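You operate a simulated robot arm through the tools that you are given. There is no shell and no other tool. Be economical: measure what you need, move in short steps, check, and stop when the job is done.

Carry out the task below with a simulated two-armed robot. There is one attempt and no reset: what you move stays moved.

JOB
Pick up the carton from the wiring bench with one hand, pass it to the other hand and put it on the deck beside the belt roll. Set down upright: carton.
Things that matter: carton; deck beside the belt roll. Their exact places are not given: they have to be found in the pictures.

It is judged by the outcome, as a careful person would: the job done as asked, and still so three seconds after it is handed in. It fails if anything else is knocked over, pushed out of place, dropped, spilled or broken.

ROBOT AND FRAMES
Two 7-joint arms with two-finger parallel grippers on one trunk, on a base that drives. Base frame: it is fixed to the floor where the robot stands at the start and does not move with it; the origin is under the middle of the robot, x ahead of it, y to its left, z up. Readings come in m, degrees, newtons and seconds.
The left shoulder is at the start at [0.05, 0.165, 1.13], the right one opposite. With the tool pointing down near the work surface each hand reaches from about 0.2 to 0.68 m from the robot's upright axis, wherever it stands, measured 20 degrees to its own side. Places, roughly: deck beside the belt roll [-3.6, 1.4, 0.8]. Payload 3.91 kg a hand.
The TCP of each hand is the grasp point between the finger pads, 0.03 m short of the fingertips. In the tool frame z runs along the fingers and y along their closing line. Largest opening 0.11 m; finger width 0.02, thickness 0.01; the body of the gripper, 0.048 by 0.112 m, starts 0.055 m behind the TCP.
Orientation is told as [roll, pitch, yaw] about the base's x, y, z axes, in that order, counted from this pose: with the fingers straight down and closing along the base's y, the tool's x points along the base's -x, its y along +y and its z along -z.

CONTROLS
- The arms move only by the tool nudge_tool. It takes "left_targets", "right_targets" or both (then of equal length, played together; a hand with none holds still); each is one flat list of numbers, 7 for each row, row after row: the closure in counts, from 0 (fully open) to 255 (shut), then the shift along the base's x, y, z in units of 25 mm (1.0 is 25 mm), then the turn, a rotation vector about the base's x, y, z in units of 4 degrees (1.0 is 4 degrees). In form: [jaw, x, y, z, wx, wy, wz, jaw, x, y, z, wx, wy, wz, ...]. A call has 1 to 20 rows; each row shifts and turns the commanded pose from where the row before left it. A call with a number of a shift or a turn outside -1 to 1 is refused whole. Rows are played at 5 a second. More than 0.05 m and 8.6 degrees between two rows, or a gripper value outside its range, and nothing of the call is played. A pose out of reach is approached as far as the arm can. The call stops where the force on the tool passes 40 N (or 10 N more than at its start, if that is more) or the arm is blocked; 0.2 s more then pass. Each finger travels about 0.045 m/s and halts on what it meets, pressing with about 21 N; the grip force reading is that of the motor and also rises with nothing between the fingers. The clock runs only during rows and for 0.2 s after the last one: add rows that do not move to give the fingers time. The reply holds the time, the measured pose of the TCP, the force on the tool along the base axes, the opening and the grip force, in the units named above and with some noise, with the torque about the TCP (base axes, N m) and any sound that the robot's microphone picked up.
- Cameras (640 x 400 px; columns grow to the right, rows downward): "scene" is now at [0.1187, 0.0129, 1.306]; the picture's right is [0.14, -0.99, 0.00], its down [-0.53, -0.07, -0.84] and it looks along [0.83, 0.11, -0.54] (base axes); focal length 287 px, centre (320, 200). "left" rides on the left gripper at [0.072, -0.017, -0.103] in its tool frame; the picture's right is [0.23, 0.97, 0.00], its down [-0.76, 0.18, -0.62] and it looks along [-0.61, 0.14, 0.78] (tool axes); focal length 222 px, centre (320, 200). "right" rides on the right gripper at [0.072, 0.017, -0.103] in its tool frame; the picture's right is [-0.23, 0.97, 0.00], its down [-0.76, -0.18, -0.62] and it looks along [-0.61, -0.14, 0.78] (tool axes); focal length 222 px, centre (320, 200).
- camera(camera): a new picture of that camera. It takes no simulated time.
- lift_body(by): slides the trunk up (or, below 0, down) by that many m; the arms and the scene camera ride with it, the base frame stays. It gives what a move gives, with no picture.
- roll_base(legs): drives the robot by 1 to 6 legs, each [ahead, left, turn to the left] in m, m and degrees, along the robot's own axes; the way and the turn of a leg run together, so that a leg with both is an arc; at most 1.5 m and 180 degrees a leg. The arms and the cameras ride along, it lands a little off, and it stops where it bumps. It gives what a move gives.
- head_to(pan, tilt): turns the head with the scene camera to pan (to the left, within 80 degrees either way) and tilt (down, from -29 to 69), counted from straight ahead of the robot. It gives what a move gives.
- locate(camera, pixels): for up to 12 pixels [column, row] of the newest picture of that camera ("zoom" is the newest enlarged one), the place [x, y, z] in the base frame of the surface seen there, good to about 0.002 m. It takes no simulated time.
- zoom(camera, box): a new picture of the part [left, top, right, bottom] of that camera's present view, enlarged. It takes no simulated time.
- finish_job(): hands the job in; it is judged then, once.

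Keep the steps short. Do not move on a guess: measure, check each grasp and each placing, and mend mistakes. In all there are 80 turns and 70 pictures (those below and enlarged ones count). Leave the grippers open and the arms clear of the work at the hand-in unless told otherwise, and finish with a single line.

The tools are called after "Request:" as a command line: name --argument value ..., lists and objects as JSON in quotes. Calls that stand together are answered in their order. nudge_tool: Moves the arms, as the interface text tells. Its arguments: {"type":"object","properties":{"left_targets":{"type":"array","items":{"type":"number"}},"right_targets":{"type":"array","items":{"type":"number"}}},"required":[]} The other tools are called the same way: lift_body (by) slides the trunk up or down; roll_base (legs) drives the base; head_to (pan, tilt) turns the head that bears the scene camera; camera (camera) takes a picture; locate (camera, pixels) gives the place of the surface under pixels of a picture; zoom (camera, box) takes an enlarged picture of a part of a camera's view; finish_job () hands the job in.

At the start:

```text
time_s: 0.0
left_tcp_pos: [0.3107, 0.1657, 1.0873]
left_tool_rot: [-0.1, 0.0, -0.1]
left_force: [-0.1, -0.1, -0.3]
left_wrist_torque: [0.0, -0.02, -0.01]
left_finger_gap: 0.1099
left_gripper_force: 0.0
right_tcp_pos: [0.3865, -0.1537, 1.0146]
right_tool_rot: [0.0, 0.0, 0.0]
right_force: [0.0, -0.1, -0.5]
right_wrist_torque: [-0.03, 0.0, 0.03]
right_finger_gap: 0.1099
right_gripper_force: 0.0
trunk travel left (down, up): [-0.35, 0.153]
robot x, y, heading: [-0.0032, -0.0028, 0.2]
head pan, tilt: [7.8, 32.6]
```

scene: 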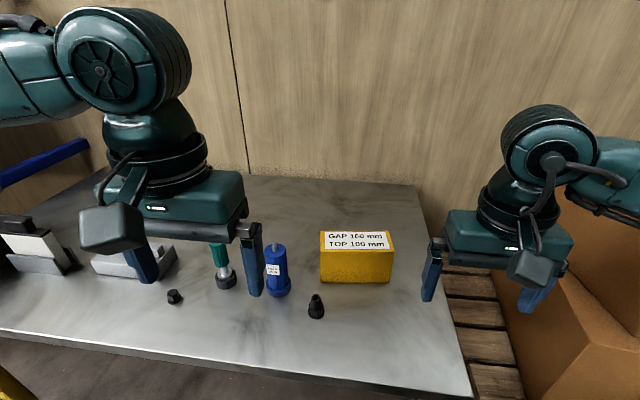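
right: 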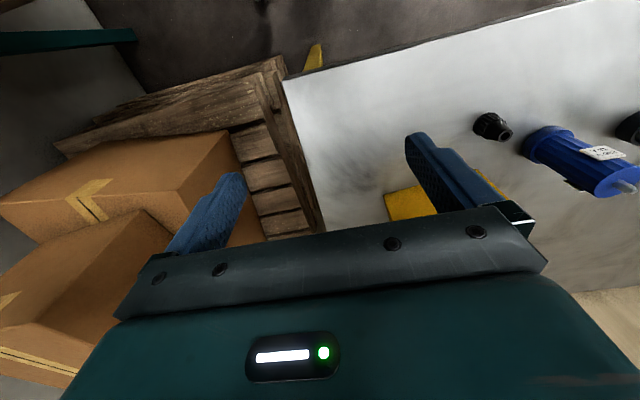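
left: 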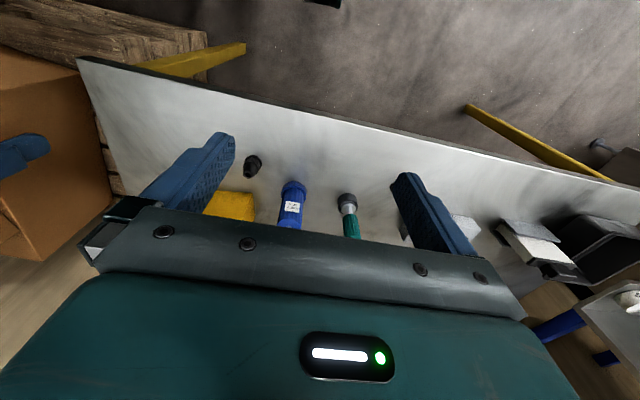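

I see a yellow box with a label at about (356,257). I will enlarge it and measure its corners.

Request:
zoom --camera "scene" --box '[260, 210, 420, 310]'

Request:
locate --camera "scene" --pixels '[[322, 233], [389, 232], [322, 250], [391, 249], [322, 281], [388, 282], [356, 240], [316, 306], [276, 268], [300, 330], [430, 340]]'

```text
4.00 times, centred on (340, 260) of scene
```

zoom: 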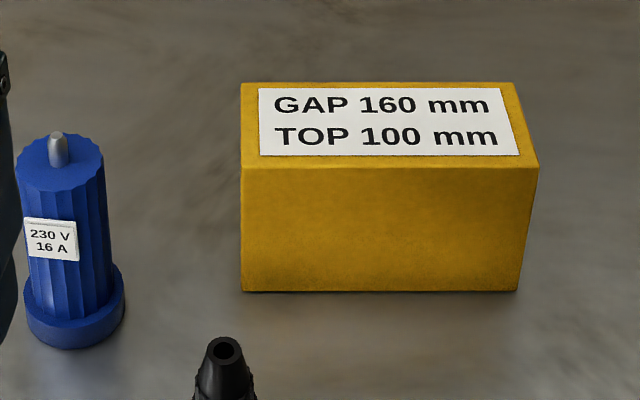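

```text
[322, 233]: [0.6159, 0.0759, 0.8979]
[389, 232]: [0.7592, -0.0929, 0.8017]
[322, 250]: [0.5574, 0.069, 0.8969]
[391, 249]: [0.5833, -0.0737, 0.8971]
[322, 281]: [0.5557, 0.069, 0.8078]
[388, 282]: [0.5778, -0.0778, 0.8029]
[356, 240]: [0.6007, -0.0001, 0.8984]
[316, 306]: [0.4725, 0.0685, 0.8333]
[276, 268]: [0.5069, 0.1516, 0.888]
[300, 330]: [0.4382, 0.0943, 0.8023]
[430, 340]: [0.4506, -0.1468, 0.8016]
```

The box's top is at z≈0.898, roughly 0.15 x 0.065 m. Before assuming it is the carton, I look around the rest of the bench and the room.

Request:
head_to --pan 70 --tilt 25

Request:
camera --camera "scene"

Request:
head_to --pan -60 --tilt 25

Request:
camera --camera "scene"

Request:
head_to --pan 30 --tilt 35

Request:
camera --camera "scene"

```text
time_s: 1.3
left_tcp_pos: [0.3119, 0.1659, 1.0864]
left_tool_rot: [0.0, 0.0, 0.0]
left_force: [-0.6, 1.2, 0.2]
left_wrist_torque: [0.0, -0.01, -0.02]
left_finger_gap: 0.1099
left_gripper_force: 0.0
right_tcp_pos: [0.388, -0.1535, 1.0146]
right_tool_rot: [0.0, 0.0, 0.0]
right_force: [-0.3, 0.2, 0.0]
right_wrist_torque: [-0.01, -0.01, -0.04]
right_finger_gap: 0.1101
right_gripper_force: 0.0
trunk travel left (down, up): [-0.35, 0.153]
robot x, y, heading: [0.002, -0.0012, 0.1]
head pan, tilt: [70.0, 25.0]
```

```text
65 pictures are left
```

scene: 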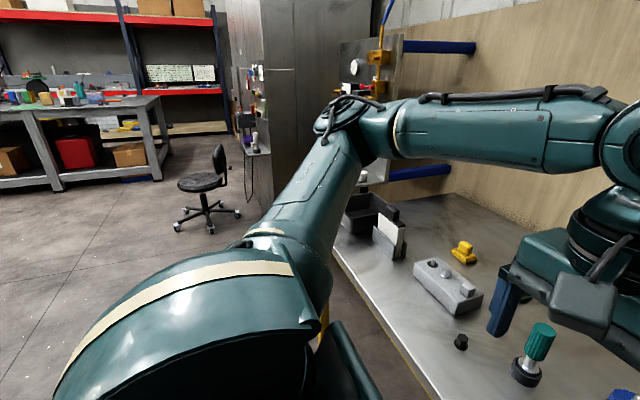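

```text
time_s: 3.4
left_tcp_pos: [0.3104, 0.1651, 1.0871]
left_tool_rot: [-0.1, 0.0, 0.1]
left_force: [-0.1, 0.0, -0.2]
left_wrist_torque: [-0.02, -0.01, 0.0]
left_finger_gap: 0.11
left_gripper_force: 0.0
right_tcp_pos: [0.3872, -0.1537, 1.016]
right_tool_rot: [0.0, 0.0, 0.1]
right_force: [0.4, -0.9, -1.1]
right_wrist_torque: [-0.02, -0.03, 0.02]
right_finger_gap: 0.1101
right_gripper_force: 0.1
trunk travel left (down, up): [-0.35, 0.153]
robot x, y, heading: [-0.0005, -0.0013, -0.2]
head pan, tilt: [-60.0, 25.0]
```

```text
64 pictures are left
```

scene: 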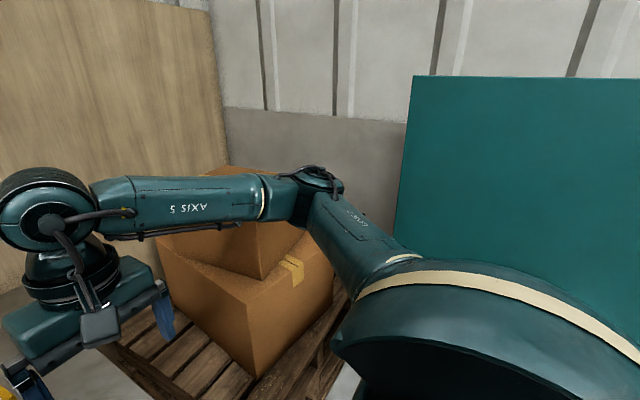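

```text
time_s: 5.1
left_tcp_pos: [0.3112, 0.1658, 1.0875]
left_tool_rot: [0.0, 0.0, 0.0]
left_force: [-0.5, -0.3, -0.1]
left_wrist_torque: [-0.01, -0.02, 0.02]
left_finger_gap: 0.1102
left_gripper_force: 0.0
right_tcp_pos: [0.3874, -0.1541, 1.0156]
right_tool_rot: [0.0, 0.0, 0.0]
right_force: [0.3, -0.5, 0.6]
right_wrist_torque: [-0.01, 0.01, 0.01]
right_finger_gap: 0.1099
right_gripper_force: 0.0
trunk travel left (down, up): [-0.35, 0.153]
robot x, y, heading: [-0.0017, -0.0025, 0.1]
head pan, tilt: [30.0, 35.0]
```

```text
63 pictures are left
```

scene: 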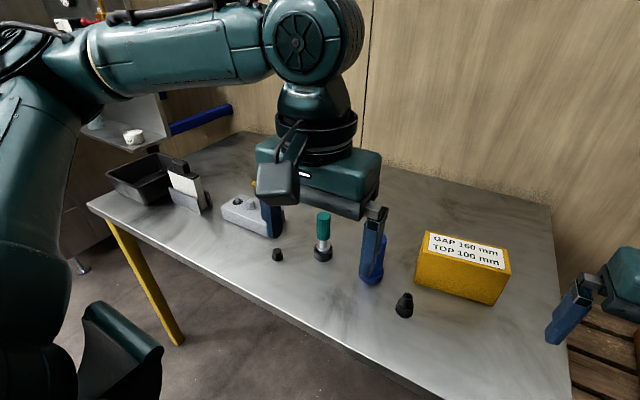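

The yellow labelled box is the only carton on the bench. I zoom in on it from here to get the corners precisely.

Request:
zoom --camera "scene" --box '[392, 212, 536, 320]'

```text
3.70 times, centred on (464, 266) of scene
```

zoom: 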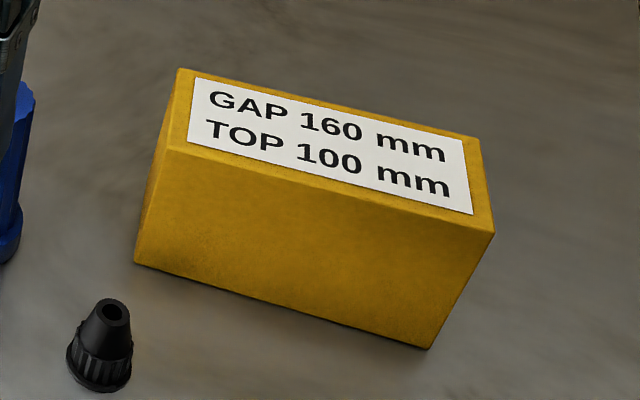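

Request:
locate --camera "zoom" --pixels '[[179, 72], [478, 141], [492, 232], [168, 147], [137, 261], [427, 345], [330, 145], [320, 300], [97, 320], [20, 95]]'

```text
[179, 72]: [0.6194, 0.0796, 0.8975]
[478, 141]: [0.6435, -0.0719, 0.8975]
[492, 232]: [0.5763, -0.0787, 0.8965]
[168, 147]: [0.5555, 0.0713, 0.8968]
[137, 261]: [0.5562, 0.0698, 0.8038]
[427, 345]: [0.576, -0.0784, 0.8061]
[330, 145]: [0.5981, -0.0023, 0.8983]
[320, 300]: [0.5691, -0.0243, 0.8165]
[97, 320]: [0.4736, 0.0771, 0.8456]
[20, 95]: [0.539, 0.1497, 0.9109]
```

The carton is centred at about (0.599, 0.000), 0.153 × 0.066 × 0.097 m, with its long axis 8.5° off the y axis. I plan to grip it across the 66 mm width near its right end with the right hand, so I turn that hand first while it is high up.

Request:
nudge_tool --right_targets '[0, 0.3, 0, 0, 0, 0, 1, 0, 0.3, 0, 0, 0, 0, 1, 0, 0.3, 0, 0, 0, 0, 1, 0, 0.3, 0, 0, 0, 0, 1, 0, 0.3, 0, 0, 0, 0, 1, 0, 0.3, 0, 0, 0, 0, 1, 0, 0.3, 0, 0, 0, 0, 1, 0, 0.3, 0, 0, 0, 0, 1, 0, 0.3, 0, 0, 0, 0, 1, 0, 0.3, 0, 0, 0, 0, 1, 0, 0.3, 0, 0, 0, 0, 1, 0, 0.3, 0, 0, 0, 0, 1, 0, 0.3, 0, 0, 0, 0, 1, 0, 0.3, 0, 0, 0, 0, 1, 0, 0.3, 0, 0, 0, 0, 1, 0, 0.3, 0, 0, 0, 0, 1, 0, 0.3, 0, 0, 0, 0, 1, 0, 0.3, 0, 0, 0, 0, 1, 0, 0.3, 0, 0, 0, 0, 1, 0, 0.3, 0, 0, 0, 0, 1]'

```text
time_s: 9.3
left_tcp_pos: [0.3098, 0.1661, 1.0889]
left_tool_rot: [0.0, 0.0, 0.0]
left_force: [-0.6, 0.3, 0.5]
left_wrist_torque: [-0.02, 0.0, 0.0]
left_finger_gap: 0.1099
left_gripper_force: 0.1
right_tcp_pos: [0.4769, -0.1536, 1.0143]
right_tool_rot: [0.0, 0.0, 47.9]
right_force: [-0.3, 0.2, 0.3]
right_wrist_torque: [0.01, 0.01, 0.02]
right_finger_gap: 0.11
right_gripper_force: 0.0
right hand out of reach, approached as far as the arm can: row 13, 14, 15, 16, 17, 18, 19, 20
trunk travel left (down, up): [-0.35, 0.153]
robot x, y, heading: [0.0027, 0.0027, -0.2]
head pan, tilt: [30.0, 35.0]
```

The wrist stops at +48° of yaw, so I turn the other way, toward −81.5°.

Request:
nudge_tool --right_targets '[0, -0.2, 0, 0, 0, 0, -1, 0, -0.2, 0, 0, 0, 0, -1, 0, -0.2, 0, 0, 0, 0, -1, 0, -0.2, 0, 0, 0, 0, -1, 0, -0.2, 0, 0, 0, 0, -1, 0, -0.2, 0, 0, 0, 0, -1, 0, -0.2, 0, 0, 0, 0, -1, 0, -0.2, 0, 0, 0, 0, -1, 0, -0.2, 0, 0, 0, 0, -1, 0, -0.2, 0, 0, 0, 0, -1, 0, 0, 0, 0, 0, 0, -1, 0, 0, 0, 0, 0, 0, -1, 0, 0, 0, 0, 0, 0, -1, 0, 0, 0, 0, 0, 0, -1, 0, 0, 0, 0, 0, 0, -1, 0, 0, 0, 0, 0, 0, -1, 0, 0, 0, 0, 0, 0, -1, 0, 0, 0, 0, 0, 0, -1, 0, 0, 0, 0, 0, 0, -1, 0, 0, 0, 0, 0, 0, -1]'

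```text
time_s: 13.5
left_tcp_pos: [0.3111, 0.1656, 1.0871]
left_tool_rot: [0.0, 0.0, -0.1]
left_force: [-0.3, -0.4, 0.2]
left_wrist_torque: [-0.01, -0.01, -0.02]
left_finger_gap: 0.11
left_gripper_force: 0.0
right_tcp_pos: [0.4284, -0.1532, 1.0139]
right_tool_rot: [0.0, -0.1, -32.1]
right_force: [-0.9, -0.5, 0.6]
right_wrist_torque: [-0.01, 0.02, 0.0]
right_finger_gap: 0.11
right_gripper_force: 0.1
trunk travel left (down, up): [-0.35, 0.153]
robot x, y, heading: [0.0012, 0.0007, -0.1]
head pan, tilt: [30.0, 35.0]
```

It works this way: now at −32°. I continue to −81.5°.

Request:
nudge_tool --right_targets '[0, 0, 0, 0, 0, 0, -0.95, 0, 0, 0, 0, 0, 0, -0.95, 0, 0, 0, 0, 0, 0, -0.95, 0, 0, 0, 0, 0, 0, -0.95, 0, 0, 0, 0, 0, 0, -0.95, 0, 0, 0, 0, 0, 0, -0.95, 0, 0, 0, 0, 0, 0, -0.95, 0, 0, 0, 0, 0, 0, -0.95, 0, 0, 0, 0, 0, 0, -0.95, 0, 0, 0, 0, 0, 0, -0.95, 0, 0, 0, 0, 0, 0, -0.95, 0, 0, 0, 0, 0, 0, -0.95, 0, 0, 0, 0, 0, 0, -0.95]'

```text
time_s: 16.3
left_tcp_pos: [0.3113, 0.1668, 1.0861]
left_tool_rot: [0.0, 0.0, 0.0]
left_force: [0.7, 0.2, -0.2]
left_wrist_torque: [0.0, 0.01, 0.01]
left_finger_gap: 0.1098
left_gripper_force: 0.1
right_tcp_pos: [0.4275, -0.152, 1.0139]
right_tool_rot: [0.0, 0.0, -81.5]
right_force: [0.3, 0.2, 0.5]
right_wrist_torque: [-0.02, 0.0, 0.04]
right_finger_gap: 0.11
right_gripper_force: 0.0
trunk travel left (down, up): [-0.35, 0.153]
robot x, y, heading: [0.0018, 0.0009, 0.1]
head pan, tilt: [30.0, 35.0]
```

Yaw is now −81.5°. Staying high, I move over the right end of the carton and tilt 15° outward, to leave room for the other hand later.

Request:
nudge_tool --right_targets '[0, 0.71, 0.448, 0, 0.371, 0.0555, 0, 0, 0.71, 0.448, 0, 0.371, 0.0555, 0, 0, 0.71, 0.448, 0, 0.371, 0.0555, 0, 0, 0.71, 0.448, 0, 0.371, 0.0555, 0, 0, 0.71, 0.448, 0, 0.371, 0.0555, 0, 0, 0.71, 0.448, 0, 0.371, 0.0555, 0, 0, 0.71, 0.448, 0, 0.371, 0.0555, 0, 0, 0.71, 0.448, 0, 0.371, 0.0555, 0, 0, 0.71, 0.448, 0, 0.371, 0.0555, 0, 0, 0.71, 0.448, 0, 0.371, 0.0555, 0]'

Request:
camera --camera "scene"

```text
time_s: 18.5
left_tcp_pos: [0.31, 0.1653, 1.088]
left_tool_rot: [-0.1, 0.1, 0.0]
left_force: [-0.5, -0.2, 0.0]
left_wrist_torque: [-0.01, -0.04, -0.01]
left_finger_gap: 0.1101
left_gripper_force: 0.1
right_tcp_pos: [0.6066, -0.0403, 1.0139]
right_tool_rot: [0.0, 15.0, -81.4]
right_force: [0.1, 0.2, 0.3]
right_wrist_torque: [-0.01, 0.02, 0.0]
right_finger_gap: 0.11
right_gripper_force: 0.2
trunk travel left (down, up): [-0.35, 0.153]
robot x, y, heading: [-0.0015, 0.0026, -0.1]
head pan, tilt: [30.0, 35.0]
```

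```text
61 pictures are left
```

scene: 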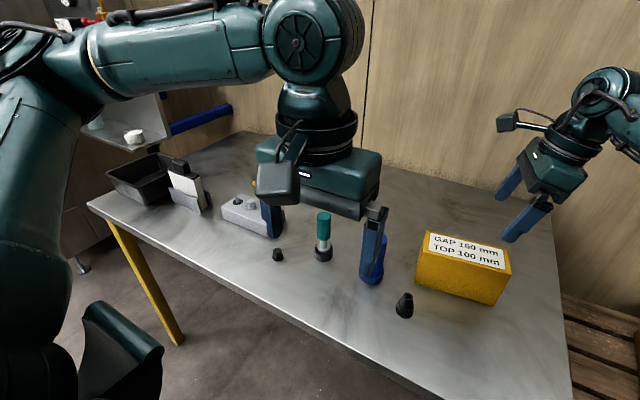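

The hand is correctly placed above the right end of the carton. I go down 0.15 m with the jaws open.

Request:
nudge_tool --right_targets '[0, 0, 0, -0.76, 0, 0, 0, 0, 0, 0, -0.76, 0, 0, 0, 0, 0, 0, -0.76, 0, 0, 0, 0, 0, 0, -0.76, 0, 0, 0, 0, 0, 0, -0.76, 0, 0, 0, 0, 0, 0, -0.76, 0, 0, 0, 0, 0, 0, -0.76, 0, 0, 0, 0, 0, 0, -0.76, 0, 0, 0]'

Request:
zoom --camera "scene" --box '[380, 150, 620, 330]'

```text
time_s: 20.3
left_tcp_pos: [0.3112, 0.1663, 1.0878]
left_tool_rot: [0.0, -0.1, 0.0]
left_force: [-0.2, 0.3, 0.6]
left_wrist_torque: [0.0, -0.01, 0.02]
left_finger_gap: 0.11
left_gripper_force: 0.0
right_tcp_pos: [0.6074, -0.0432, 0.8604]
right_tool_rot: [0.1, 14.8, -81.4]
right_force: [0.0, -0.5, -0.2]
right_wrist_torque: [0.01, -0.02, 0.03]
right_finger_gap: 0.11
right_gripper_force: 0.1
trunk travel left (down, up): [-0.35, 0.153]
robot x, y, heading: [-0.0017, -0.0016, 0.0]
head pan, tilt: [30.0, 35.0]
```

```text
2.22 times, centred on (500, 240) of scene
```

zoom: 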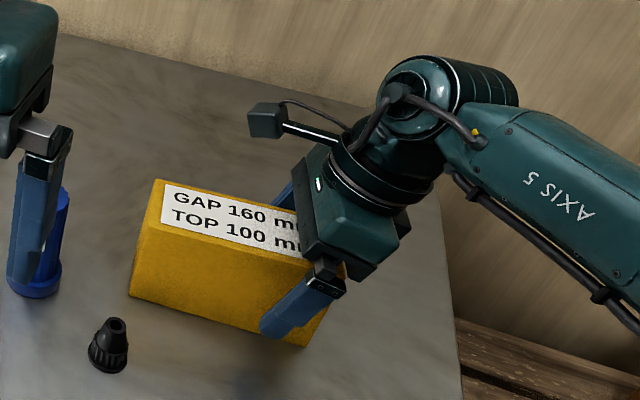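

The fingers straddle the carton. I close the jaws and give them time.

Request:
nudge_tool --right_targets '[255, 0, 0, 0, 0, 0, 0, 255, 0, 0, 0, 0, 0, 0, 255, 0, 0, 0, 0, 0, 0, 255, 0, 0, 0, 0, 0, 0, 255, 0, 0, 0, 0, 0, 0, 255, 0, 0, 0, 0, 0, 0, 255, 0, 0, 0, 0, 0, 0]'

```text
time_s: 21.9
left_tcp_pos: [0.3116, 0.166, 1.0869]
left_tool_rot: [-0.1, 0.0, 0.0]
left_force: [0.0, 0.1, -0.2]
left_wrist_torque: [-0.03, -0.01, 0.0]
left_finger_gap: 0.1099
left_gripper_force: 0.1
right_tcp_pos: [0.6079, -0.0411, 0.8611]
right_tool_rot: [0.0, 15.0, -81.4]
right_force: [-0.4, -0.6, -1.0]
right_wrist_torque: [-0.05, 0.0, -0.02]
right_finger_gap: 0.07
right_gripper_force: 20.9
trunk travel left (down, up): [-0.35, 0.153]
robot x, y, heading: [-0.0005, 0.0, 0.0]
head pan, tilt: [30.0, 35.0]
```

Gripped with the gap at 0.070 m. I lift it 40 mm and check.

Request:
nudge_tool --right_targets '[255, 0, 0, 0.4, 0, 0, 0, 255, 0, 0, 0.4, 0, 0, 0, 255, 0, 0, 0.4, 0, 0, 0, 255, 0, 0, 0.4, 0, 0, 0, 255, 0, 0, 0, 0, 0, 0, 255, 0, 0, 0, 0, 0, 0]'

Request:
zoom --camera "scene" --box '[380, 150, 620, 330]'

```text
time_s: 23.3
left_tcp_pos: [0.3105, 0.1663, 1.0868]
left_tool_rot: [0.0, 0.0, 0.0]
left_force: [-0.2, -0.2, -1.0]
left_wrist_torque: [-0.01, -0.01, -0.05]
left_finger_gap: 0.11
left_gripper_force: 0.0
right_tcp_pos: [0.6047, -0.0405, 0.9003]
right_tool_rot: [0.0, 15.0, -81.4]
right_force: [1.4, -0.3, -1.3]
right_wrist_torque: [-0.04, -0.01, 0.01]
right_finger_gap: 0.0698
right_gripper_force: 21.1
trunk travel left (down, up): [-0.35, 0.153]
robot x, y, heading: [-0.0001, -0.0027, 0.1]
head pan, tilt: [30.0, 35.0]
```

```text
2.22 times, centred on (500, 240) of scene
```

zoom: 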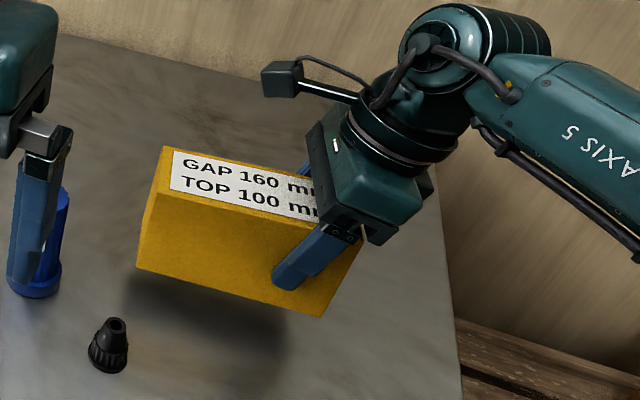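

The carton hangs level and is very light. I raise it and bring it back toward the robot, clear of the bench.

Request:
nudge_tool --right_targets '[255, 0, 0, 1, 0, 0, 0, 255, 0, 0, 1, 0, 0, 0, 255, 0, 0, 1, 0, 0, 0, 255, 0, 0, 1, 0, 0, 0, 255, 0, 0, 1, 0, 0, 0, 255, -0.7, -0.4, 0, 0, 0, 0, 255, -0.7, -0.4, 0, 0, 0, 0, 255, -0.7, -0.4, 0, 0, 0, 0, 255, -0.7, -0.4, 0, 0, 0, 0, 255, -0.7, -0.4, 0, 0, 0, 0, 255, -0.7, -0.4, 0, 0, 0, 0, 255, -0.7, -0.4, 0, 0, 0, 0, 255, -0.7, -0.4, 0, 0, 0, 0, 255, -0.7, -0.4, 0, 0, 0, 0, 255, -0.7, -0.4, 0, 0, 0, 0]'

Request:
camera --camera "scene"

```text
time_s: 26.5
left_tcp_pos: [0.3105, 0.1646, 1.0881]
left_tool_rot: [0.0, -0.1, 0.0]
left_force: [0.2, 0.7, -0.4]
left_wrist_torque: [-0.02, 0.02, -0.01]
left_finger_gap: 0.11
left_gripper_force: 0.1
right_tcp_pos: [0.4323, -0.1398, 1.0293]
right_tool_rot: [0.0, 14.9, -81.3]
right_force: [0.5, 0.5, -1.1]
right_wrist_torque: [-0.04, 0.0, -0.01]
right_finger_gap: 0.0698
right_gripper_force: 20.7
trunk travel left (down, up): [-0.35, 0.153]
robot x, y, heading: [-0.0009, -0.0, -0.1]
head pan, tilt: [30.0, 35.0]
```

```text
58 pictures are left
```

scene: 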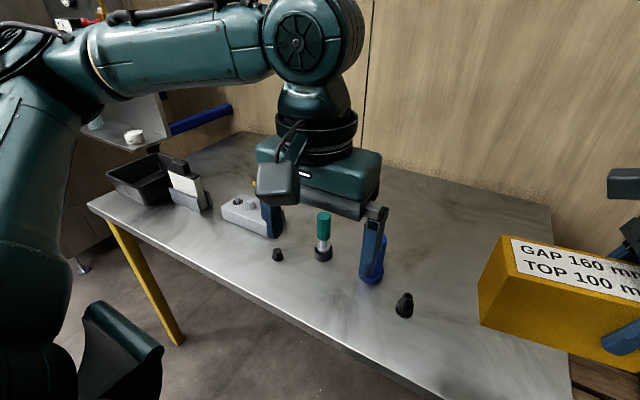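

It is safe. I back away from the bench 0.7 m, turn left 90°, and look around.

Request:
roll_base --legs '[[-0.7, 0, 0], [0, 0, 90]]'

Request:
head_to --pan 65 --tilt 15

Request:
camera --camera "scene"

Request:
head_to --pan 0 --tilt 20

Request:
camera --camera "scene"

```text
time_s: 34.3
left_tcp_pos: [-0.8945, 0.2954, 1.0867]
left_tool_rot: [0.0, -0.1, 94.3]
left_force: [0.6, 0.4, 0.3]
left_wrist_torque: [0.01, 0.0, -0.02]
left_finger_gap: 0.1099
left_gripper_force: 0.1
right_tcp_pos: [-0.5986, 0.4402, 1.0298]
right_tool_rot: [0.0, 15.0, 12.9]
right_force: [0.9, -1.2, -1.0]
right_wrist_torque: [0.02, -0.05, 0.02]
right_finger_gap: 0.0699
right_gripper_force: 20.9
trunk travel left (down, up): [-0.35, 0.153]
robot x, y, heading: [-0.7041, -0.0034, 94.4]
head pan, tilt: [30.0, 35.0]
```

```text
time_s: 35.3
left_tcp_pos: [-0.8944, 0.2954, 1.0873]
left_tool_rot: [0.1, 0.0, 94.2]
left_force: [0.2, 0.1, -0.1]
left_wrist_torque: [-0.04, -0.02, 0.0]
left_finger_gap: 0.11
left_gripper_force: 0.1
right_tcp_pos: [-0.5986, 0.4413, 1.0292]
right_tool_rot: [0.1, 15.1, 12.9]
right_force: [0.3, -0.6, -0.5]
right_wrist_torque: [0.01, -0.1, 0.0]
right_finger_gap: 0.0697
right_gripper_force: 21.3
trunk travel left (down, up): [-0.35, 0.153]
robot x, y, heading: [-0.7067, -0.0033, 94.1]
head pan, tilt: [65.0, 15.0]
```

```text
57 pictures are left
```

scene: 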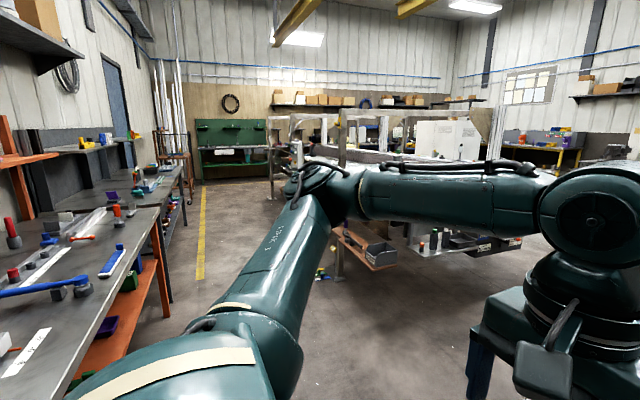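

```text
time_s: 36.7
left_tcp_pos: [-0.8934, 0.2955, 1.0877]
left_tool_rot: [0.0, 0.0, 94.4]
left_force: [0.6, 0.3, -0.8]
left_wrist_torque: [-0.02, 0.02, -0.02]
left_finger_gap: 0.1099
left_gripper_force: 0.2
right_tcp_pos: [-0.599, 0.4398, 1.0298]
right_tool_rot: [-0.1, 15.0, 12.9]
right_force: [-0.1, 0.9, -1.7]
right_wrist_torque: [-0.01, -0.05, 0.0]
right_finger_gap: 0.0698
right_gripper_force: 20.5
trunk travel left (down, up): [-0.35, 0.153]
robot x, y, heading: [-0.7068, 0.002, 94.3]
head pan, tilt: [0.0, 20.0]
```

```text
56 pictures are left
```

scene: 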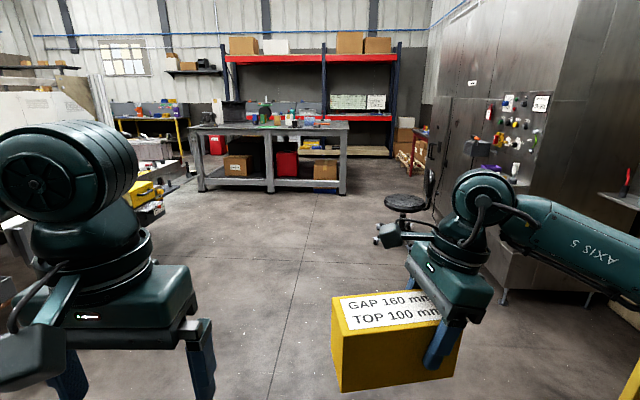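

The conveyor structure is to the west, where the deck should be. I turn left 60° more to face it.

Request:
roll_base --legs '[[0, 0, 60]]'

Request:
camera --camera "scene"

```text
time_s: 39.8
left_tcp_pos: [-1.0571, -0.023, 1.0873]
left_tool_rot: [0.1, -0.1, 155.4]
left_force: [0.4, -0.3, -0.1]
left_wrist_torque: [0.03, 0.0, -0.03]
left_finger_gap: 0.1101
left_gripper_force: 0.0
right_tcp_pos: [-1.0412, 0.3055, 1.0293]
right_tool_rot: [0.0, 14.9, 74.0]
right_force: [-0.3, 0.2, -1.7]
right_wrist_torque: [0.04, -0.03, -0.01]
right_finger_gap: 0.0697
right_gripper_force: 21.1
trunk travel left (down, up): [-0.35, 0.153]
robot x, y, heading: [-0.704, -0.0007, 155.2]
head pan, tilt: [0.0, 20.0]
```

```text
55 pictures are left
```

scene: 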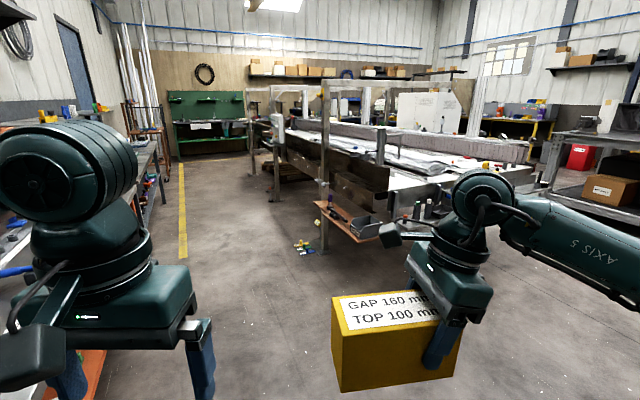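

Request:
zoom --camera "scene" --box '[260, 70, 560, 260]'

Request:
locate --camera "zoom" --pixels '[[50, 170], [180, 230], [240, 315], [330, 275], [300, 210], [380, 195], [480, 170], [560, 180], [130, 200], [200, 130], [420, 230], [600, 215]]'

```text
2.11 times, centred on (410, 165) of scene
```

zoom: 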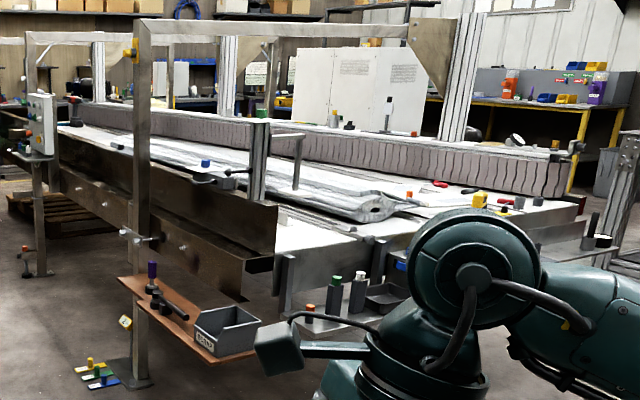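

```text
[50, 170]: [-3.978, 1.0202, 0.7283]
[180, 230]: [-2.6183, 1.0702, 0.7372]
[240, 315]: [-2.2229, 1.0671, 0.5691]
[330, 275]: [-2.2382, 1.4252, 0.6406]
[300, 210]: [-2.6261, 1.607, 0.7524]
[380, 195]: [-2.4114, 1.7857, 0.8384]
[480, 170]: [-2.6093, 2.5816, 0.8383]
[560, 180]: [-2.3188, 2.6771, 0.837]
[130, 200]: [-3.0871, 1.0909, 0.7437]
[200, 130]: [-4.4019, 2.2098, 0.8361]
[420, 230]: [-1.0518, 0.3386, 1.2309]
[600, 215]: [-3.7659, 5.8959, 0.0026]
```

The deck belongs to this long machine. I measure the floor corridor and the protruding orange shelf so I can plan the drive.

Request:
camera --camera "scene"

Request:
locate --camera "scene" --pixels '[[183, 230], [300, 245], [322, 248], [318, 205], [357, 238], [150, 160], [275, 200], [200, 155], [30, 250], [420, 245], [130, 205], [325, 150]]'

```text
53 pictures are left
```

scene: 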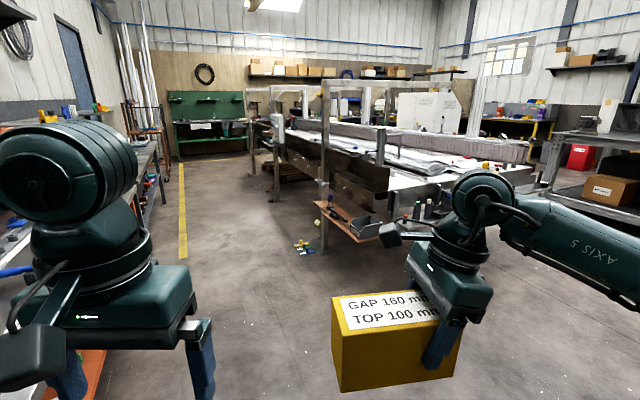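

```text
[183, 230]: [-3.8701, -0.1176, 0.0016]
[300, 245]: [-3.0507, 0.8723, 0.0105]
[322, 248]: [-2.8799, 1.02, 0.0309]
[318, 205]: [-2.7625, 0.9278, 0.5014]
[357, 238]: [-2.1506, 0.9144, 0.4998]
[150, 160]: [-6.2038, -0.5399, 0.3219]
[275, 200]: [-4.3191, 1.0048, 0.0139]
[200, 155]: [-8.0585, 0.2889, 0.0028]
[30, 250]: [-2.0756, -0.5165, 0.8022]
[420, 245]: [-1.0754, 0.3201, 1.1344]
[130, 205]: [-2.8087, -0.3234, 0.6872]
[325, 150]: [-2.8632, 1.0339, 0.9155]
```

The corridor runs along y≈0.25, between the bench edge at y≈−0.35 and the shelf at y≈0.85. I turn to face along it, drive in two legs, then turn right to face the deck.

Request:
roll_base --legs '[[0, 0, 24.8], [1.4, -0.25, 0], [1.3, 0, 0], [0, 0, -90]]'

Request:
camera --camera "scene"

```text
time_s: 58.1
left_tcp_pos: [-3.5715, 0.4841, 1.0875]
left_tool_rot: [-0.1, 0.0, 91.4]
left_force: [-0.1, -0.5, -0.8]
left_wrist_torque: [-0.01, 0.03, 0.0]
left_finger_gap: 0.1099
left_gripper_force: 0.1
right_tcp_pos: [-3.2686, 0.6123, 1.0307]
right_tool_rot: [0.0, 15.0, 10.0]
right_force: [0.6, 0.7, -1.9]
right_wrist_torque: [0.0, -0.04, 0.0]
right_finger_gap: 0.0699
right_gripper_force: 21.6
trunk travel left (down, up): [-0.35, 0.153]
robot x, y, heading: [-3.397, 0.1775, 91.1]
head pan, tilt: [0.0, 20.0]
```

```text
52 pictures are left
```

scene: 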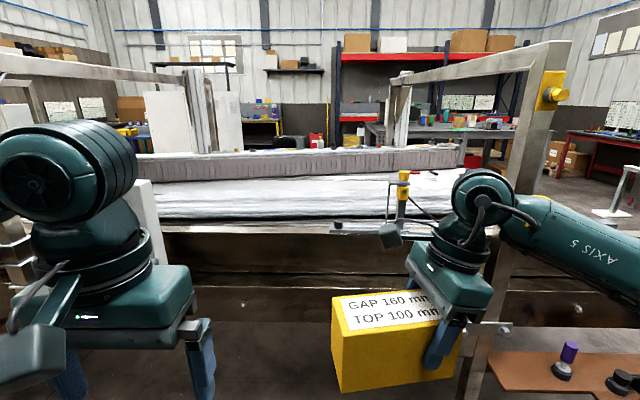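

I am facing the machine. I look left and down for the belt roll and the deck at about (−3.6, 1.4).

Request:
head_to --pan 18 --tilt 28

Request:
camera --camera "scene"

Request:
locate --camera "scene" --pixels '[[300, 140], [300, 165], [300, 185], [300, 210], [420, 140], [200, 150], [230, 190], [450, 190], [250, 250], [350, 300]]'

```text
time_s: 58.9
left_tcp_pos: [-3.5703, 0.4834, 1.0869]
left_tool_rot: [0.1, 0.0, 91.4]
left_force: [-0.2, -0.4, -0.3]
left_wrist_torque: [0.01, -0.01, -0.06]
left_finger_gap: 0.11
left_gripper_force: 0.0
right_tcp_pos: [-3.2683, 0.6123, 1.0294]
right_tool_rot: [-0.1, 14.8, 9.9]
right_force: [0.0, -1.4, -0.7]
right_wrist_torque: [0.03, -0.08, -0.02]
right_finger_gap: 0.0697
right_gripper_force: 21.1
trunk travel left (down, up): [-0.35, 0.153]
robot x, y, heading: [-3.4004, 0.1769, 91.5]
head pan, tilt: [18.0, 28.0]
```

```text
51 pictures are left
```

scene: 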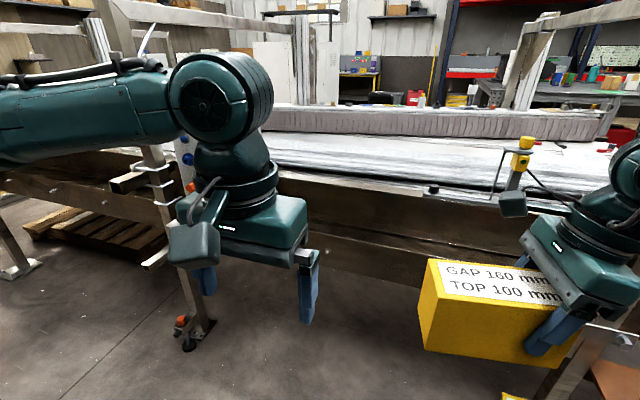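

```text
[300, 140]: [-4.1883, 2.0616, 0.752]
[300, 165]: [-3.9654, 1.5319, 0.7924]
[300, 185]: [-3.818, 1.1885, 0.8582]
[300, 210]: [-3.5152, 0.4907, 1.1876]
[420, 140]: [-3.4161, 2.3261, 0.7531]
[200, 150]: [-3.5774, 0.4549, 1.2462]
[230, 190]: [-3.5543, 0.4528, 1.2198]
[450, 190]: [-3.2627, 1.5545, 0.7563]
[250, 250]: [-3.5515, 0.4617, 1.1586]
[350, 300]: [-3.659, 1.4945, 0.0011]
```

Request:
zoom --camera "scene" --box '[260, 90, 560, 270]'

Request:
locate --camera "zoom" --pixels '[[60, 180], [60, 215], [160, 120], [160, 150], [160, 180], [160, 195], [300, 120], [300, 180], [300, 198], [420, 220], [520, 190], [350, 212]]'

```text
2.13 times, centred on (410, 180) of scene
```

zoom: 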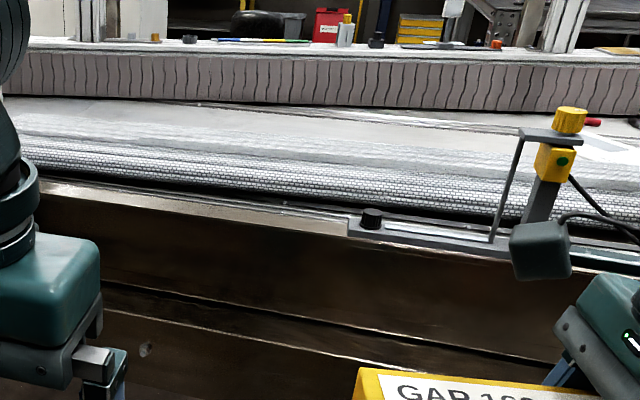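

```text
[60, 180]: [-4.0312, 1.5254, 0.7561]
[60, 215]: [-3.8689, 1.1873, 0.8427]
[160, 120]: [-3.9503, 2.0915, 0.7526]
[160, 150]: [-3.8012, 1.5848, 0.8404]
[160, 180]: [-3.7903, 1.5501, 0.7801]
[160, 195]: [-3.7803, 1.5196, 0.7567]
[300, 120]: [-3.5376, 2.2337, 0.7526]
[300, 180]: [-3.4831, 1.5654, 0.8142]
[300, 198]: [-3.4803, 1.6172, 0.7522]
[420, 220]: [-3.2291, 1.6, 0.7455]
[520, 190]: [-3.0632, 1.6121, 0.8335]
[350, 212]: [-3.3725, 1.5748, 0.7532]
```

The belt roll is the long mesh roll lying on the deck (y≈1.55–1.75, deck z≈0.752), behind a side rail. I measure the nearby posts before driving closer.

Request:
locate --camera "scene" --pixels '[[155, 165], [190, 158], [190, 187], [130, 183], [160, 258], [185, 325], [175, 270], [510, 395], [500, 197], [524, 142], [15, 270], [548, 400]]'

Request:
zoom --camera "scene" --box '[90, 120, 330, 360]'

```text
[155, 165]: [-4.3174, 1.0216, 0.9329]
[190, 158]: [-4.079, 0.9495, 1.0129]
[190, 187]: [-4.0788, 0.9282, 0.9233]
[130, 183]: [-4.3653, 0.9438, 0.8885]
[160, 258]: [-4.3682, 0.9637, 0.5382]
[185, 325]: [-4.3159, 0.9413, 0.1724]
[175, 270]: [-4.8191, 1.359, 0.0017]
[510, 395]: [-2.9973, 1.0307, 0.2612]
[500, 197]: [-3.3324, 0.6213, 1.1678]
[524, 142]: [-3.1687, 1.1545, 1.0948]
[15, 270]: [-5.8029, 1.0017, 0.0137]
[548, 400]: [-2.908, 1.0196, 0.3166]
```

```text
1.67 times, centred on (210, 240) of scene
```

zoom: 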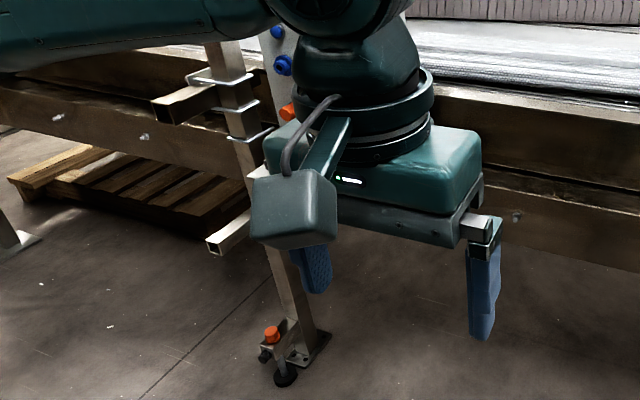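

The free window in x runs from about −4.05 (control box) to −3.2 (sensor on the rail). I shift 0.15 m left and 0.15 m forward and raise the trunk so I can see the deck behind the rail.

Request:
roll_base --legs '[[0.15, 0.17, 0]]'

Request:
lift_body --by 0.15

Request:
head_to --pan 2 --tilt 35

Request:
camera --camera "scene"

```text
time_s: 61.0
left_tcp_pos: [-3.7421, 0.6326, 1.0863]
left_tool_rot: [0.0, 0.1, 91.1]
left_force: [-1.1, 0.2, -0.6]
left_wrist_torque: [-0.02, 0.0, 0.0]
left_finger_gap: 0.1103
left_gripper_force: 0.1
right_tcp_pos: [-3.4393, 0.7608, 1.0284]
right_tool_rot: [0.0, 14.9, 9.8]
right_force: [0.7, -0.5, -1.3]
right_wrist_torque: [0.02, -0.04, -0.01]
right_finger_gap: 0.0698
right_gripper_force: 21.7
trunk travel left (down, up): [-0.35, 0.153]
robot x, y, heading: [-3.5715, 0.3241, 91.1]
head pan, tilt: [18.0, 28.0]
```

```text
time_s: 62.8
left_tcp_pos: [-3.7412, 0.6335, 1.2356]
left_tool_rot: [-0.1, 0.0, 91.1]
left_force: [0.5, -0.4, -0.7]
left_wrist_torque: [0.02, 0.01, -0.02]
left_finger_gap: 0.11
left_gripper_force: 0.2
right_tcp_pos: [-3.4399, 0.7618, 1.1795]
right_tool_rot: [0.0, 14.9, 9.7]
right_force: [0.3, 0.2, -1.7]
right_wrist_torque: [-0.02, -0.05, -0.04]
right_finger_gap: 0.0696
right_gripper_force: 21.3
trunk travel left (down, up): [-0.5, 0.003]
robot x, y, heading: [-3.5694, 0.3252, 91.2]
head pan, tilt: [18.0, 28.0]
```

```text
time_s: 63.6
left_tcp_pos: [-3.742, 0.6321, 1.2378]
left_tool_rot: [0.1, 0.0, 91.1]
left_force: [0.3, -1.3, 1.3]
left_wrist_torque: [0.03, -0.02, 0.01]
left_finger_gap: 0.1098
left_gripper_force: 0.1
right_tcp_pos: [-3.4402, 0.7611, 1.179]
right_tool_rot: [0.0, 15.0, 9.7]
right_force: [-0.3, 0.7, -0.9]
right_wrist_torque: [0.01, 0.02, 0.04]
right_finger_gap: 0.0696
right_gripper_force: 20.9
trunk travel left (down, up): [-0.5, 0.003]
robot x, y, heading: [-3.5693, 0.3226, 91.0]
head pan, tilt: [2.0, 35.0]
```

```text
48 pictures are left
```

scene: 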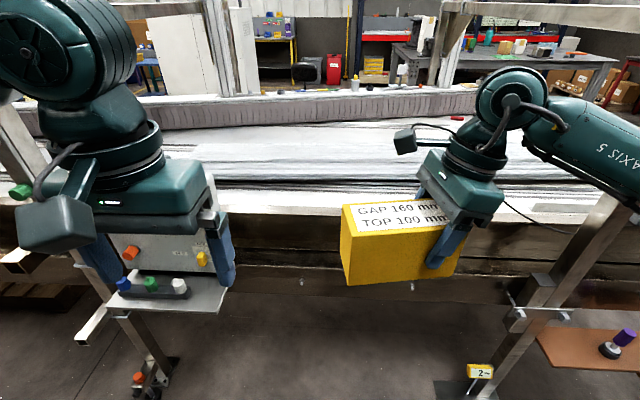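

Request:
zoom --camera "scene" --box '[200, 120, 440, 270]'

Request:
locate --camera "zoom" --pixels '[[250, 120], [250, 150], [250, 165], [250, 180], [250, 200], [250, 225], [250, 240], [250, 256], [350, 160], [350, 175], [350, 190], [350, 205]]'

Request:
locate --camera "scene" --pixels '[[222, 285], [160, 250], [205, 305], [120, 290], [295, 215], [295, 205], [295, 200], [295, 195], [330, 190], [270, 190], [520, 320], [545, 250]]'

```text
2.67 times, centred on (320, 195) of scene
```

zoom: 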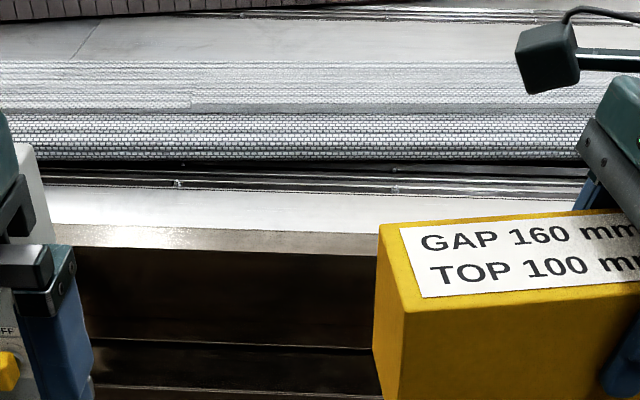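

```text
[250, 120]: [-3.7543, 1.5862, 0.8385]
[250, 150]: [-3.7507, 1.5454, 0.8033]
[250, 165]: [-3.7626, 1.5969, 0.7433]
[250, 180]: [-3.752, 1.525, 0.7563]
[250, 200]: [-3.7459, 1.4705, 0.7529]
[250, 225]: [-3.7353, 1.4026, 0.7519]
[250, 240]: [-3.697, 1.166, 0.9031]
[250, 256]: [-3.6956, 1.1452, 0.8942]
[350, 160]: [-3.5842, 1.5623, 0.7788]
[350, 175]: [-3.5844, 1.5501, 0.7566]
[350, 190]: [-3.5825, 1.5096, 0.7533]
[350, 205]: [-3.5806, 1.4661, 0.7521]
```

```text
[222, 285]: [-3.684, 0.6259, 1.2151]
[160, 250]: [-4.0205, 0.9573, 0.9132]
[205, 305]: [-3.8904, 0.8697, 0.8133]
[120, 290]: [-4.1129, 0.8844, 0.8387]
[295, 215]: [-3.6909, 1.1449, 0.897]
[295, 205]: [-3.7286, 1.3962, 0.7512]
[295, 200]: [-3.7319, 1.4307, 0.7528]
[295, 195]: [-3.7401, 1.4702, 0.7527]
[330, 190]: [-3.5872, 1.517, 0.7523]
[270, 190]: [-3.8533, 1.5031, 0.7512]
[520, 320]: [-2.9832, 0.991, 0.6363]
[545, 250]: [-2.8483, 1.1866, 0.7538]
```

The deck strip is clear: y from about 1.2 to 1.53 at z≈0.752, with the rail's top edge at z≈0.903, y≈1.17. I will set the carton at about (−3.6, 1.42) with its long side pointing away from the robot, held by the left hand at the near end. For the handover I first turn the carton with the right hand so its free end points toward the robot and left.

Request:
nudge_tool --right_targets '[255, -0.254, 0.386, -0.366, 0, 0, 0.988, 255, -0.254, 0.386, -0.366, 0, 0, 0.988, 255, -0.254, 0.386, -0.366, 0, 0, 0.988, 255, -0.254, 0.386, -0.366, 0, 0, 0.988, 255, -0.254, 0.386, -0.366, 0, 0, 0.988, 255, -0.254, 0.386, -0.366, 0, 0, 0.988, 255, -0.254, 0.386, -0.366, 0, 0, 0.988, 255, -0.254, 0.386, -0.366, 0, 0, 0.988, 255, -0.254, 0.386, -0.366, 0, 0, 0.988, 255, -0.254, 0.386, -0.366, 0, 0, 0.988, 255, -0.254, 0.386, -0.366, 0, 0, 0.988, 255, -0.254, 0.386, -0.366, 0, 0, 0.988, 255, -0.254, 0.386, -0.366, 0, 0, 0.988]'

Request:
camera --camera "scene"

```text
time_s: 66.4
left_tcp_pos: [-3.744, 0.6317, 1.2373]
left_tool_rot: [0.1, -0.1, 91.1]
left_force: [-0.1, 0.6, 0.6]
left_wrist_torque: [0.02, 0.0, 0.02]
left_finger_gap: 0.1099
left_gripper_force: 0.1
right_tcp_pos: [-3.5207, 0.8875, 1.0612]
right_tool_rot: [0.0, 15.0, 61.2]
right_force: [-0.2, 0.2, -1.8]
right_wrist_torque: [0.05, -0.02, 0.0]
right_finger_gap: 0.0698
right_gripper_force: 21.2
trunk travel left (down, up): [-0.5, 0.003]
robot x, y, heading: [-3.5708, 0.3266, 91.1]
head pan, tilt: [2.0, 35.0]
```

```text
46 pictures are left
```

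scene: 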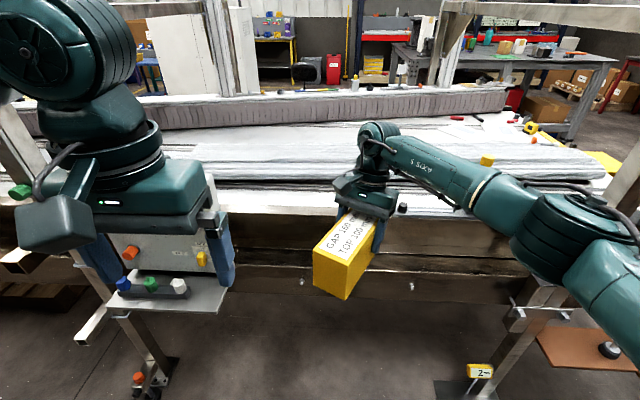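

The carton now points at the robot and left. I turn the left hand to match it (−30° yaw), then lean it back 30° and bring it to a waiting point above the free end.

Request:
nudge_tool --left_targets '[0, 0, 0, 0, 0, 0, -0.9375, 0, 0, 0, 0, 0, 0, -0.9375, 0, 0, 0, 0, 0, 0, -0.9375, 0, 0, 0, 0, 0, 0, -0.9375, 0, 0, 0, 0, 0, 0, -0.9375, 0, 0, 0, 0, 0, 0, -0.9375, 0, 0, 0, 0, 0, 0, -0.9375, 0, 0, 0, 0, 0, 0, -0.9375, 0, 0.725, 0.5775, -0.266, 0.821, -0.453, 0, 0, 0.725, 0.5775, -0.266, 0.821, -0.453, 0, 0, 0.725, 0.5775, -0.266, 0.821, -0.453, 0, 0, 0.725, 0.5775, -0.266, 0.821, -0.453, 0, 0, 0.725, 0.5775, -0.266, 0.821, -0.453, 0, 0, 0.725, 0.5775, -0.266, 0.821, -0.453, 0, 0, 0.725, 0.5775, -0.266, 0.821, -0.453, 0, 0, 0.725, 0.5775, -0.266, 0.821, -0.453, 0]'

Request:
camera --camera "scene"

Request:
camera --camera "left"

```text
time_s: 69.8
left_tcp_pos: [-3.5957, 0.7475, 1.1794]
left_tool_rot: [-0.1, -30.0, 61.1]
left_force: [0.9, 0.1, 0.4]
left_wrist_torque: [0.02, -0.02, 0.0]
left_finger_gap: 0.1098
left_gripper_force: 0.0
right_tcp_pos: [-3.5209, 0.8875, 1.0596]
right_tool_rot: [0.0, 15.0, 61.1]
right_force: [-0.8, -0.3, -1.9]
right_wrist_torque: [0.06, -0.02, -0.01]
right_finger_gap: 0.0697
right_gripper_force: 21.0
trunk travel left (down, up): [-0.5, 0.003]
robot x, y, heading: [-3.5737, 0.3222, 91.1]
head pan, tilt: [2.0, 35.0]
```

```text
45 pictures are left
```

scene: 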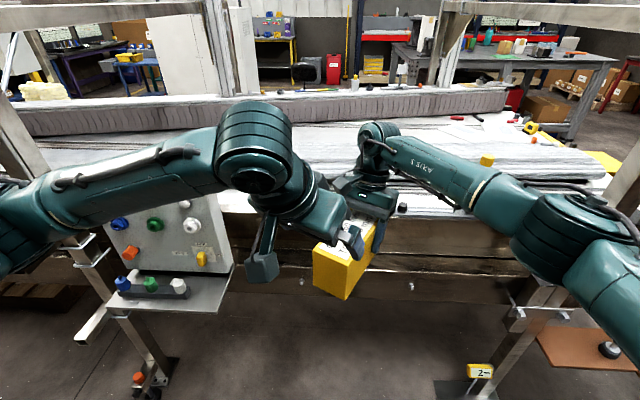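

```text
44 pictures are left
```

left: 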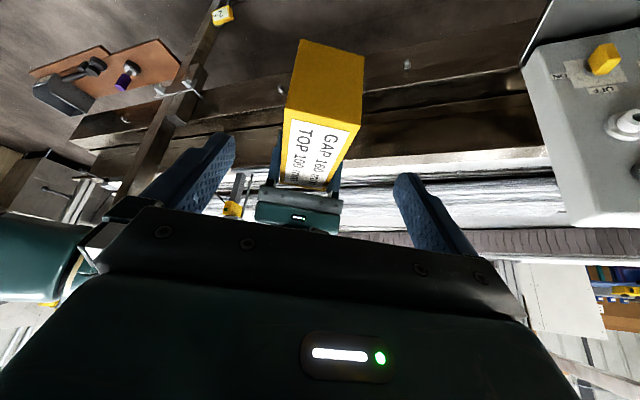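

The left hand's view shows the carton centred between the fingers. I check its top corners.

Request:
locate --camera "left" --pixels '[[288, 112], [354, 124], [320, 150], [303, 45], [361, 56], [320, 122]]'

```text
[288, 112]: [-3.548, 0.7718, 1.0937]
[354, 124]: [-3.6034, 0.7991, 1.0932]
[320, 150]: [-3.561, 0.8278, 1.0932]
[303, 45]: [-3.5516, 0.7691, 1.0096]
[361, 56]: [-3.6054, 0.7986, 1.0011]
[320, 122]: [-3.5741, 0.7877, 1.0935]
```

Measured near end is (−3.576, 0.785) with the top at 1.0935, as expected. I advance along the tool axis onto the carton with the jaws open.

Request:
nudge_tool --left_targets '[0, 0.205, 0.377, -0.747, 0, 0, 0, 0, 0.205, 0.377, -0.747, 0, 0, 0, 0, 0.205, 0.377, -0.747, 0, 0, 0, 0, 0.205, 0.377, -0.747, 0, 0, 0, 0, 0.205, 0.377, -0.747, 0, 0, 0, 0, 0.205, 0.377, -0.747, 0, 0, 0, 0, 0, 0, 0, 0, 0, 0]'

Request:
zoom --camera "scene" --box '[220, 110, 460, 310]'

Request:
camera --camera "left"

```text
time_s: 71.4
left_tcp_pos: [-3.5686, 0.804, 1.0673]
left_tool_rot: [0.0, -30.0, 61.0]
left_force: [0.4, -0.1, 0.8]
left_wrist_torque: [0.02, 0.0, -0.02]
left_finger_gap: 0.11
left_gripper_force: 0.0
right_tcp_pos: [-3.5207, 0.886, 1.0607]
right_tool_rot: [-0.1, 14.8, 61.0]
right_force: [0.7, -0.4, -0.6]
right_wrist_torque: [0.04, -0.01, 0.06]
right_finger_gap: 0.0697
right_gripper_force: 21.0
trunk travel left (down, up): [-0.5, 0.003]
robot x, y, heading: [-3.5665, 0.3222, 91.0]
head pan, tilt: [2.0, 35.0]
```

```text
2.00 times, centred on (340, 210) of scene
```

zoom: 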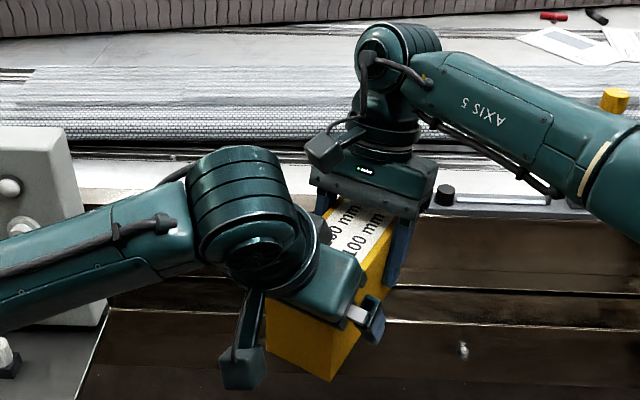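

```text
42 pictures are left
```

left: 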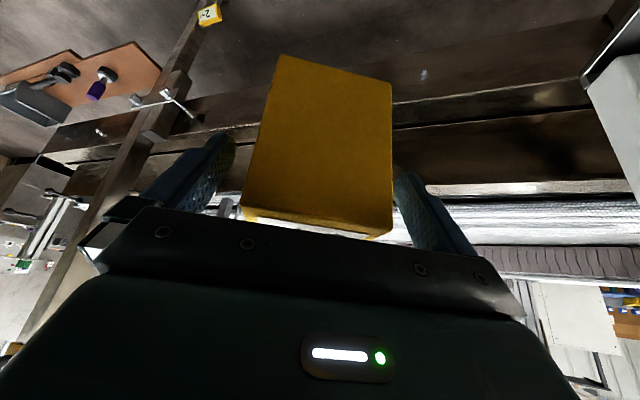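

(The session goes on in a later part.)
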